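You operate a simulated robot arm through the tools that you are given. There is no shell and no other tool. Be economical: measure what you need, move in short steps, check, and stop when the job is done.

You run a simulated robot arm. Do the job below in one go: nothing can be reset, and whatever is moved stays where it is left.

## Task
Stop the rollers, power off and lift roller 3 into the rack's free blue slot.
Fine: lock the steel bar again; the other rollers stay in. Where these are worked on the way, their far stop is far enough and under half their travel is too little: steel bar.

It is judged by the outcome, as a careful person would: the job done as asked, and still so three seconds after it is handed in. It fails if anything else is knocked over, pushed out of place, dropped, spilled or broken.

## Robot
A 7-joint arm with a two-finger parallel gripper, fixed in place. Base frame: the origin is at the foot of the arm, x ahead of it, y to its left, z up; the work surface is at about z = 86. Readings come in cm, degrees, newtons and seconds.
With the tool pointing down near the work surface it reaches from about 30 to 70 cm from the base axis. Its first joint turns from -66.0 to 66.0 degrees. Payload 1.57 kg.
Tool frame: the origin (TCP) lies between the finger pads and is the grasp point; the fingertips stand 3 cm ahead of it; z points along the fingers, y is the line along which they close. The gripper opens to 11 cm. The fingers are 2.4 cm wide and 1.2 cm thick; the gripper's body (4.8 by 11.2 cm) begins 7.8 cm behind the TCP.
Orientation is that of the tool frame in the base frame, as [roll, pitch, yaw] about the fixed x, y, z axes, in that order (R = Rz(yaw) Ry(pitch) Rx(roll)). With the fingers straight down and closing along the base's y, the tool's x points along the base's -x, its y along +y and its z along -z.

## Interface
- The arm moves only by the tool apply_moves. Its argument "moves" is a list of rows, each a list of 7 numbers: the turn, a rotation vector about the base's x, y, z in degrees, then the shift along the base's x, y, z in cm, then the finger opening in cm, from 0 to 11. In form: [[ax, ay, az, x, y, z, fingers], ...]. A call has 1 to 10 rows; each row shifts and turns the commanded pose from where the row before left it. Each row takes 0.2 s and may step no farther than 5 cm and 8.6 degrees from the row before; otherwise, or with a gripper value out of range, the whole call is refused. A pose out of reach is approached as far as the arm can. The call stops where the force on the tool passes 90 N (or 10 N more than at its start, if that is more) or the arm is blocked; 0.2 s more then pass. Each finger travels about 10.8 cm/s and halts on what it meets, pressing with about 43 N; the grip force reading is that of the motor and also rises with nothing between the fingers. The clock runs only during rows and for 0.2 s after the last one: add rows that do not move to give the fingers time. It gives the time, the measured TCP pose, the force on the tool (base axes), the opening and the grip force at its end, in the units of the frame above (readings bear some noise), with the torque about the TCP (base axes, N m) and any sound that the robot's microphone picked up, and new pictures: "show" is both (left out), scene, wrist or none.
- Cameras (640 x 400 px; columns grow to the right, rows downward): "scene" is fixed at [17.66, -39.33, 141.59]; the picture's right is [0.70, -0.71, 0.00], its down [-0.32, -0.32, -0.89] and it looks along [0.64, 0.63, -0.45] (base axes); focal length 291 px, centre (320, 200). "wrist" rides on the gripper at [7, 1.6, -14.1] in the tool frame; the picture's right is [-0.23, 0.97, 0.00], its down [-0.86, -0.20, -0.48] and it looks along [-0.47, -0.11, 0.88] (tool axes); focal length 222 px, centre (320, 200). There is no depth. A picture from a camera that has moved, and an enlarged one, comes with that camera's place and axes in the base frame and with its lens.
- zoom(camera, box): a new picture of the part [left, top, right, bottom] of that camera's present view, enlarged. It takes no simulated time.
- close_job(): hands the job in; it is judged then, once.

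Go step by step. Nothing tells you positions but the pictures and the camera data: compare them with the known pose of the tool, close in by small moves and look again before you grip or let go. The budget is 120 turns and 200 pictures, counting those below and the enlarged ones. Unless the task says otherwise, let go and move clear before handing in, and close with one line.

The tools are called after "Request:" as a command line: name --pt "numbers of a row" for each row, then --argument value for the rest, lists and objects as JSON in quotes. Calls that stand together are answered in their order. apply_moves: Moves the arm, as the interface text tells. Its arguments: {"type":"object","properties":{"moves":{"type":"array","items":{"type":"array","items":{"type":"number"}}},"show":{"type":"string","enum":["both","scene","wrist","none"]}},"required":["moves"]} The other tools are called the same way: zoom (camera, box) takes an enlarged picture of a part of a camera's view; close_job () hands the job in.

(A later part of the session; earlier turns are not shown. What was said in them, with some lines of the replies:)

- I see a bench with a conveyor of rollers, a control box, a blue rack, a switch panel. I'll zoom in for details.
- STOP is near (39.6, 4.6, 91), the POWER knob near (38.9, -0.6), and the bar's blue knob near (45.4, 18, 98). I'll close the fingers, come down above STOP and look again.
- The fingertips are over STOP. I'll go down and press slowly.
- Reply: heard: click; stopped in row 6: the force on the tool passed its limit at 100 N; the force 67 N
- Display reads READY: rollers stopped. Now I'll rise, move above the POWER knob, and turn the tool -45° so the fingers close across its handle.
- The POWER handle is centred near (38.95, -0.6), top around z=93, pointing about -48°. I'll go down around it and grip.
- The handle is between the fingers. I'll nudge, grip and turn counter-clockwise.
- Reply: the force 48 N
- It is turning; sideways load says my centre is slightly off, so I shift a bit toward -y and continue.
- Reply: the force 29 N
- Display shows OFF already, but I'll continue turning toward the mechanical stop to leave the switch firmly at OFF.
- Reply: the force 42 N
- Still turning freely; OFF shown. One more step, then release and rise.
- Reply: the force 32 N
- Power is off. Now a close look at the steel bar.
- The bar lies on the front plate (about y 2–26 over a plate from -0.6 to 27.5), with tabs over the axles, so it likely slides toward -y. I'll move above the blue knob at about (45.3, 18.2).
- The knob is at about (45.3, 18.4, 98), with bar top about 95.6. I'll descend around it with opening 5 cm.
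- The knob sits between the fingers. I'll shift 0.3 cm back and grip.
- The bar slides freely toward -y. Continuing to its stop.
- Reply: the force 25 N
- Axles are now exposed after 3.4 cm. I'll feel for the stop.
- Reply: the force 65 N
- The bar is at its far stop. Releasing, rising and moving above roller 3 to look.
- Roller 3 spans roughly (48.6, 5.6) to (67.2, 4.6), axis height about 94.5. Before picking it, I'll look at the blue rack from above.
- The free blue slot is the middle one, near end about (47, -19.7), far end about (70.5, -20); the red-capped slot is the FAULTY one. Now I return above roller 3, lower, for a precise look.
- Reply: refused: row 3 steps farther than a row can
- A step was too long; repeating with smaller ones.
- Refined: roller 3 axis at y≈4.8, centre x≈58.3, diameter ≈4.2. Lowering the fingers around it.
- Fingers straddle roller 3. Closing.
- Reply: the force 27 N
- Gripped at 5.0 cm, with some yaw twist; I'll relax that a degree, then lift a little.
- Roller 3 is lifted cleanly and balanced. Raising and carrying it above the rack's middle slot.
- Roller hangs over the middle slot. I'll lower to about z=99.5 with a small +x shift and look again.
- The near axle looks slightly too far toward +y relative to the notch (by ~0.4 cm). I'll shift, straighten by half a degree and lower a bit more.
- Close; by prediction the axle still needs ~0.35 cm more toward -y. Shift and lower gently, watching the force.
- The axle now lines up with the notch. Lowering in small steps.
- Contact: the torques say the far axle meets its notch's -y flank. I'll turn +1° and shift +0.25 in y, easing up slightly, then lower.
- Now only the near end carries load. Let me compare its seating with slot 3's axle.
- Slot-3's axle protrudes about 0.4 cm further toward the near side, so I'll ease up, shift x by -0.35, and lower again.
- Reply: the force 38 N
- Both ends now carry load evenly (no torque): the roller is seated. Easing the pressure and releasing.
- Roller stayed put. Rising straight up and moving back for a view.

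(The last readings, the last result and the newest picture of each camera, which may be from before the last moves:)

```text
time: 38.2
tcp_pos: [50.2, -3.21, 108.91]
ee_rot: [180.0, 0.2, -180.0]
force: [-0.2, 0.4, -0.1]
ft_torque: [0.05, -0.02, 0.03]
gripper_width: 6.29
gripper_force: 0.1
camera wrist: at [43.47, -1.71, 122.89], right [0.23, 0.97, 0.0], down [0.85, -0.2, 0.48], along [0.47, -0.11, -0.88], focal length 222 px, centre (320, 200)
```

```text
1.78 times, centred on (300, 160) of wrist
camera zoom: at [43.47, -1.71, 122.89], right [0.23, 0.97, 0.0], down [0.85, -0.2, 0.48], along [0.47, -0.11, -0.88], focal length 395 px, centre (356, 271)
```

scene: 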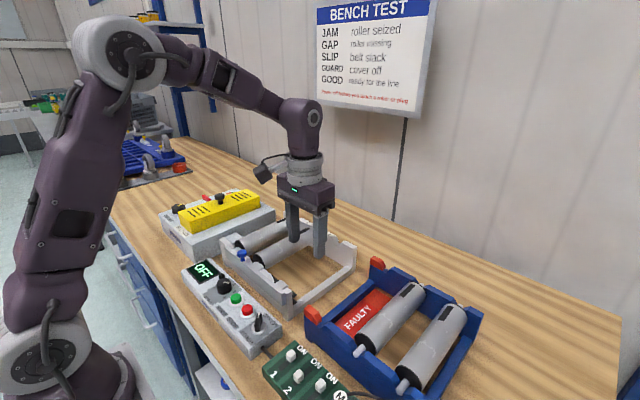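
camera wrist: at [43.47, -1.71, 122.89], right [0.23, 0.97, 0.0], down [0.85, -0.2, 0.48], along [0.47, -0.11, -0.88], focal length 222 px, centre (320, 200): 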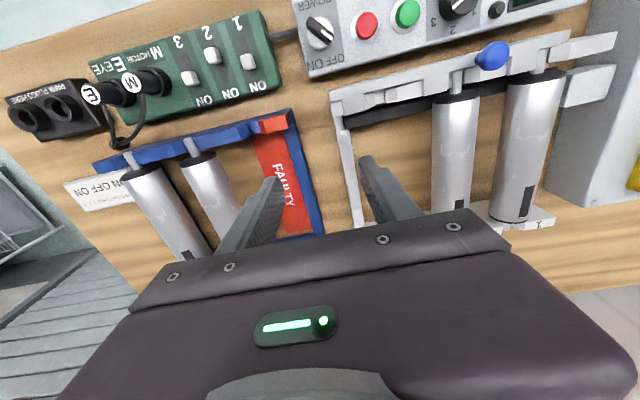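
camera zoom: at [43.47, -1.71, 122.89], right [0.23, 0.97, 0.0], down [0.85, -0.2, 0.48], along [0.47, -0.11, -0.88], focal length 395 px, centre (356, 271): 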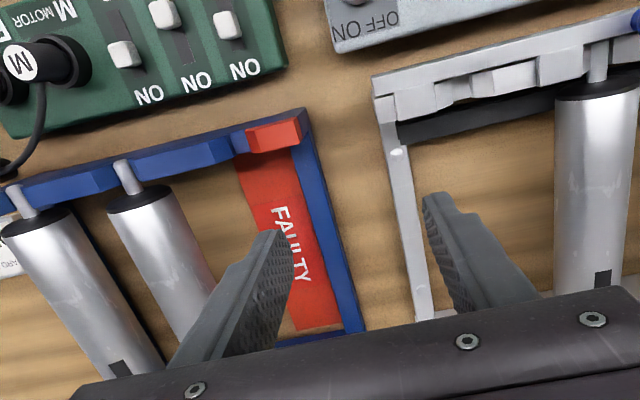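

Roller 3 rests in the middle blue slot, both axles down. Now back to the blue knob, at (45.3, 15.0), to relock the bar.

Request:
apply_moves --pt "0 0 0 -1 4 0 5" --pt "0 0 0 -1 4 0 5" --pt "0 0 0 -1 4 0 5" --pt "0 0 0 -1 4 0 5" --pt "0 0 0 -0.9 2.2 -2 5" --pt "0 0 0 0 0 -2 5" --pt "0 0 0 0 0 0 5"

Request:
zoom --camera "wrist" --box '[220, 110, 460, 260]'

```text
time: 39.8
tcp_pos: [45.13, 15.24, 104.65]
ee_rot: [180.0, 0.1, 180.0]
force: [0.3, 0.3, -0.5]
ft_torque: [0.0, -0.03, 0.0]
gripper_width: 5.01
gripper_force: 0.0
camera wrist: at [38.37, 16.76, 118.64], right [0.23, 0.97, 0.0], down [0.85, -0.2, 0.48], along [0.47, -0.11, -0.88], focal length 222 px, centre (320, 200)
```

scene: 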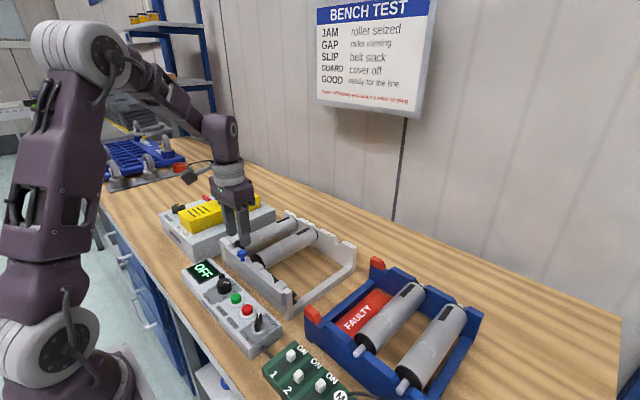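
wrist: 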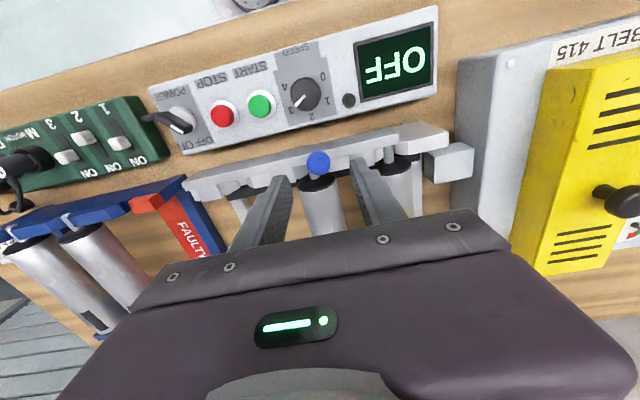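

```text
2.67 times, centred on (340, 185) of wrist
camera zoom: at [38.37, 16.76, 118.64], right [0.23, 0.97, 0.0], down [0.85, -0.2, 0.48], along [0.47, -0.11, -0.88], focal length 592 px, centre (267, 240)
```

zoom: 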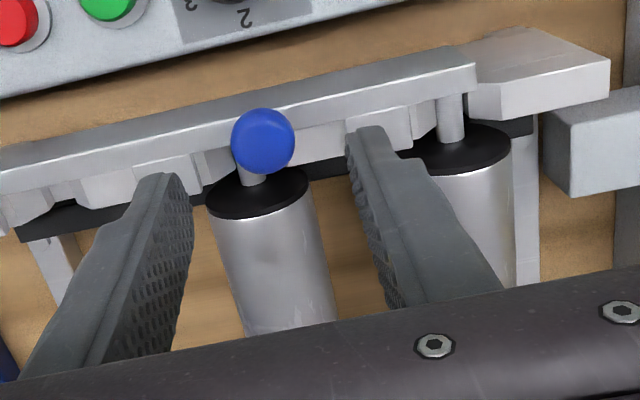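

Knob at (45.2, 15.0) as expected. Descending and gripping.

Request:
apply_moves --pt "0 0 0 0.1 -0.2 -3 5" --pt "0 0 0 0 0 -2 5" --pt "0 0 0 0 0 0 3" --pt "0 0 0 0 0 0 0" --pt "0 0 0 0 0 0 0" --show "none"

Request:
apply_moves --pt "0 0 0 0 0.5 0 0" --pt "0 0 0 0 0.5 0 0" --pt "0 0 0 0 0.5 0 0" --pt "0 0 0 0 0.5 0 0" --pt "0 0 0 0 0.5 0 0" --pt "0 0 0 0 0.4 0 0" --pt "0 0 0 0 0.3 0 0"

```text
time: 41.0
tcp_pos: [45.26, 15.04, 99.95]
ee_rot: [-180.0, 0.0, -180.0]
force: [0.2, 14.7, -9.7]
ft_torque: [0.34, -0.34, 0.03]
gripper_width: 2.32
gripper_force: 35.1
```

```text
time: 42.6
tcp_pos: [45.34, 18.31, 99.91]
ee_rot: [180.0, 0.1, 179.9]
force: [-11.1, 0.4, 4.7]
ft_torque: [-0.01, 0.45, -0.04]
gripper_width: 2.31
gripper_force: 35.2
camera wrist: at [38.46, 19.71, 113.81], right [0.23, 0.97, 0.0], down [0.85, -0.2, 0.48], along [0.47, -0.11, -0.88], focal length 222 px, centre (320, 200)
```

scene: 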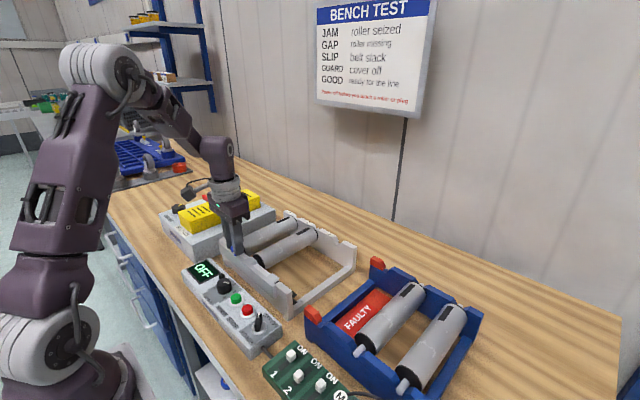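
wrist: 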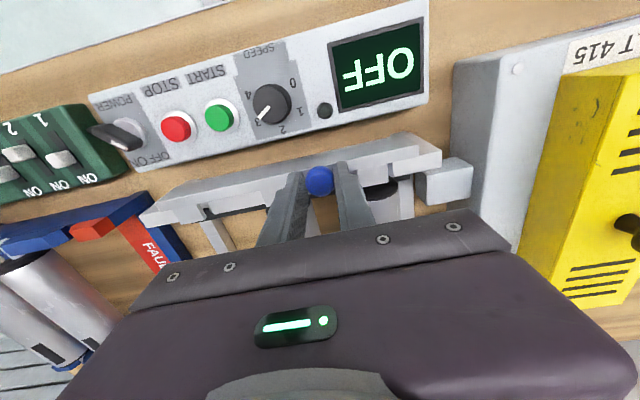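

The bar is nearly back to where it began (18.4). Feeling for the locked-end stop.

Request:
apply_moves --pt "0 0 0 0 0.2 0 0" --pt "0 0 0 0 0.2 0 0" --pt "0 0 0 0 0.2 0 0"

Request:
zoom --camera "wrist" --box '[130, 110, 460, 270]'

```text
time: 43.4
tcp_pos: [45.24, 18.59, 99.72]
ee_rot: [-179.6, -0.1, -180.0]
force: [-7.3, -15.3, -13.4]
ft_torque: [-0.4, -0.16, -0.01]
gripper_width: 2.32
gripper_force: 35.2
camera wrist: at [38.52, 20.1, 113.83], right [0.23, 0.97, -0.01], down [0.85, -0.2, 0.48], along [0.47, -0.11, -0.88], focal length 222 px, centre (320, 200)
```

scene: 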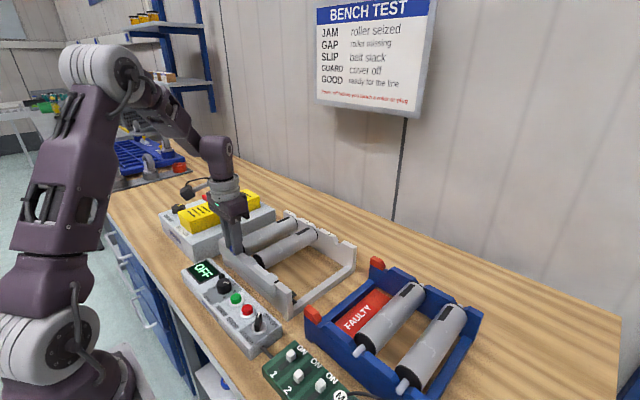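
wrist: 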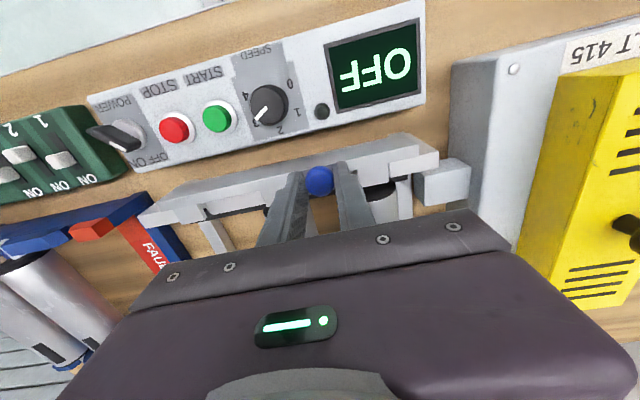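

```text
1.94 times, centred on (295, 190) of wrist
camera zoom: at [38.52, 20.1, 113.83], right [0.23, 0.97, -0.01], down [0.85, -0.2, 0.48], along [0.47, -0.11, -0.88], focal length 431 px, centre (368, 219)
```

zoom: 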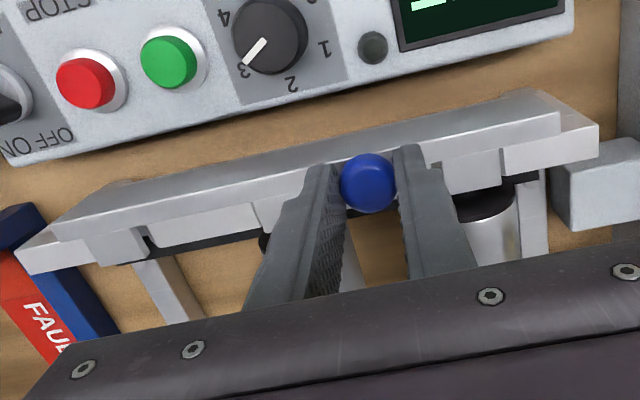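

The stop is felt and the tabs cover the axle slots again, as at the start. Releasing and moving clear.

Request:
apply_moves --pt "0 0 0 0 -0.2 0 0" --pt "0 0 0 0 0 0 4.5" --pt "0 0 0 0 0 0 4.5" --pt "0 0 0 0 0 3 4.5" --pt "0 0 0 0 0 4 4.5" --pt "0 0 0 -1 -2 4 4.5" --pt "0 0 0 -3 -3 2 4.5" --pt "0 0 0 -3 -3 2 4.5" --pt "0 0 0 0 0 0 4.5"

Request:
zoom --camera "scene" --box '[170, 200, 370, 360]'

Request:
zoom --camera "scene" --box '[300, 240, 500, 400]'

Request:
zoom --camera "wrist" --box '[200, 60, 480, 240]'

```text
time: 45.4
tcp_pos: [38.39, 10.64, 114.97]
ee_rot: [-179.8, 0.1, -180.0]
force: [-0.4, 0.4, 0.8]
ft_torque: [-0.03, -0.03, -0.01]
gripper_width: 4.48
gripper_force: 0.0
camera wrist: at [31.61, 12.15, 129.05], right [0.23, 0.97, 0.0], down [0.85, -0.2, 0.48], along [0.47, -0.11, -0.88], focal length 222 px, centre (320, 200)
```

scene: 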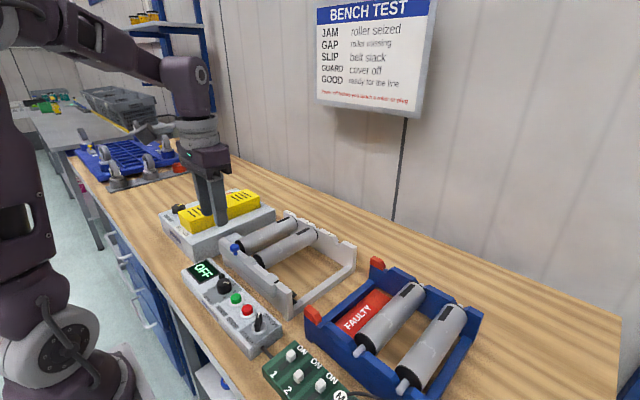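
wrist: 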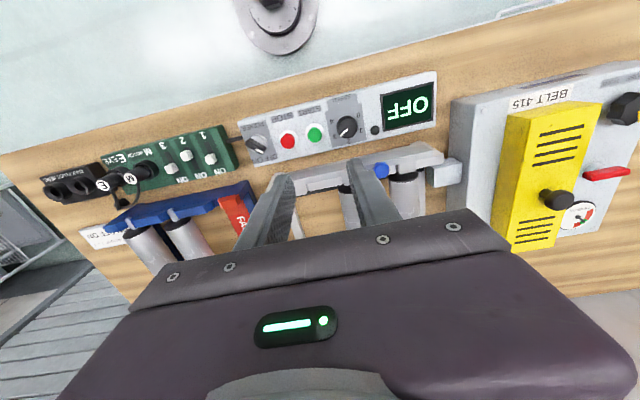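

```text
2.50 times, centred on (270, 280) of scene
camera zoom: at [17.65, -39.34, 141.59], right [0.7, -0.71, 0.0], down [-0.32, -0.32, -0.89], along [0.64, 0.63, -0.45], focal length 727 px, centre (445, 0)
```

zoom: 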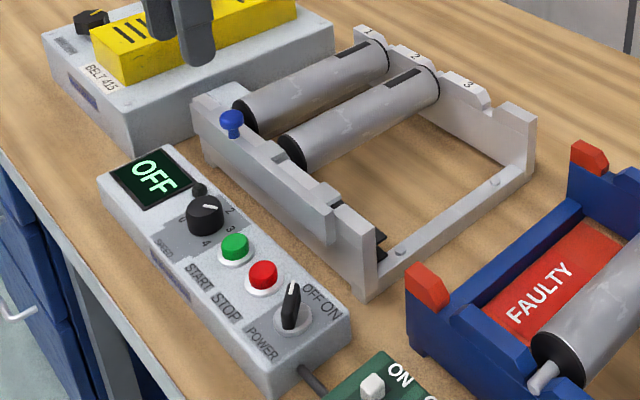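

```text
2.50 times, centred on (400, 320) of scene
camera zoom: at [17.65, -39.34, 141.59], right [0.7, -0.71, 0.0], down [-0.32, -0.32, -0.89], along [0.64, 0.63, -0.45], focal length 727 px, centre (120, -100)
```

zoom: 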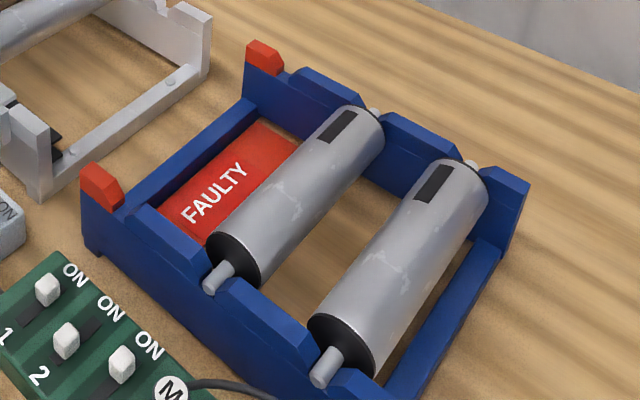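

```text
2.22 times, centred on (340, 150) of wrist
camera zoom: at [31.61, 12.15, 129.05], right [0.23, 0.97, 0.0], down [0.85, -0.2, 0.48], along [0.47, -0.11, -0.88], focal length 494 px, centre (276, 311)
```

zoom: 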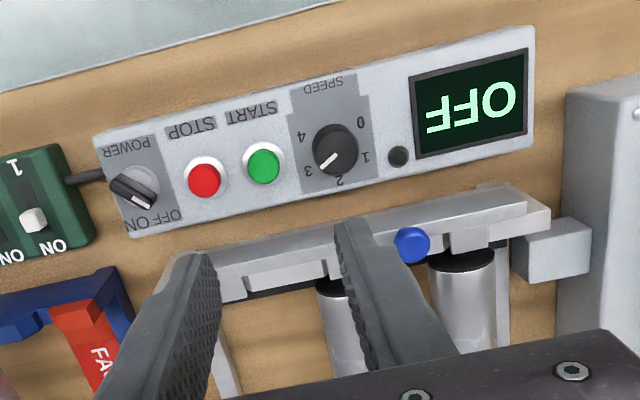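

All of it checks out: the display reads OFF, the bar is locked, rollers 1 and 2 are in place, and roller 3 sits in the middle blue slot. Handing in.

Request:
close_job

```text
The job is handed in.
```

The rollers are stopped and the power is off. Roller 3 is in the rack's free blue slot, the steel bar is locked again, and the other rollers stayed in.
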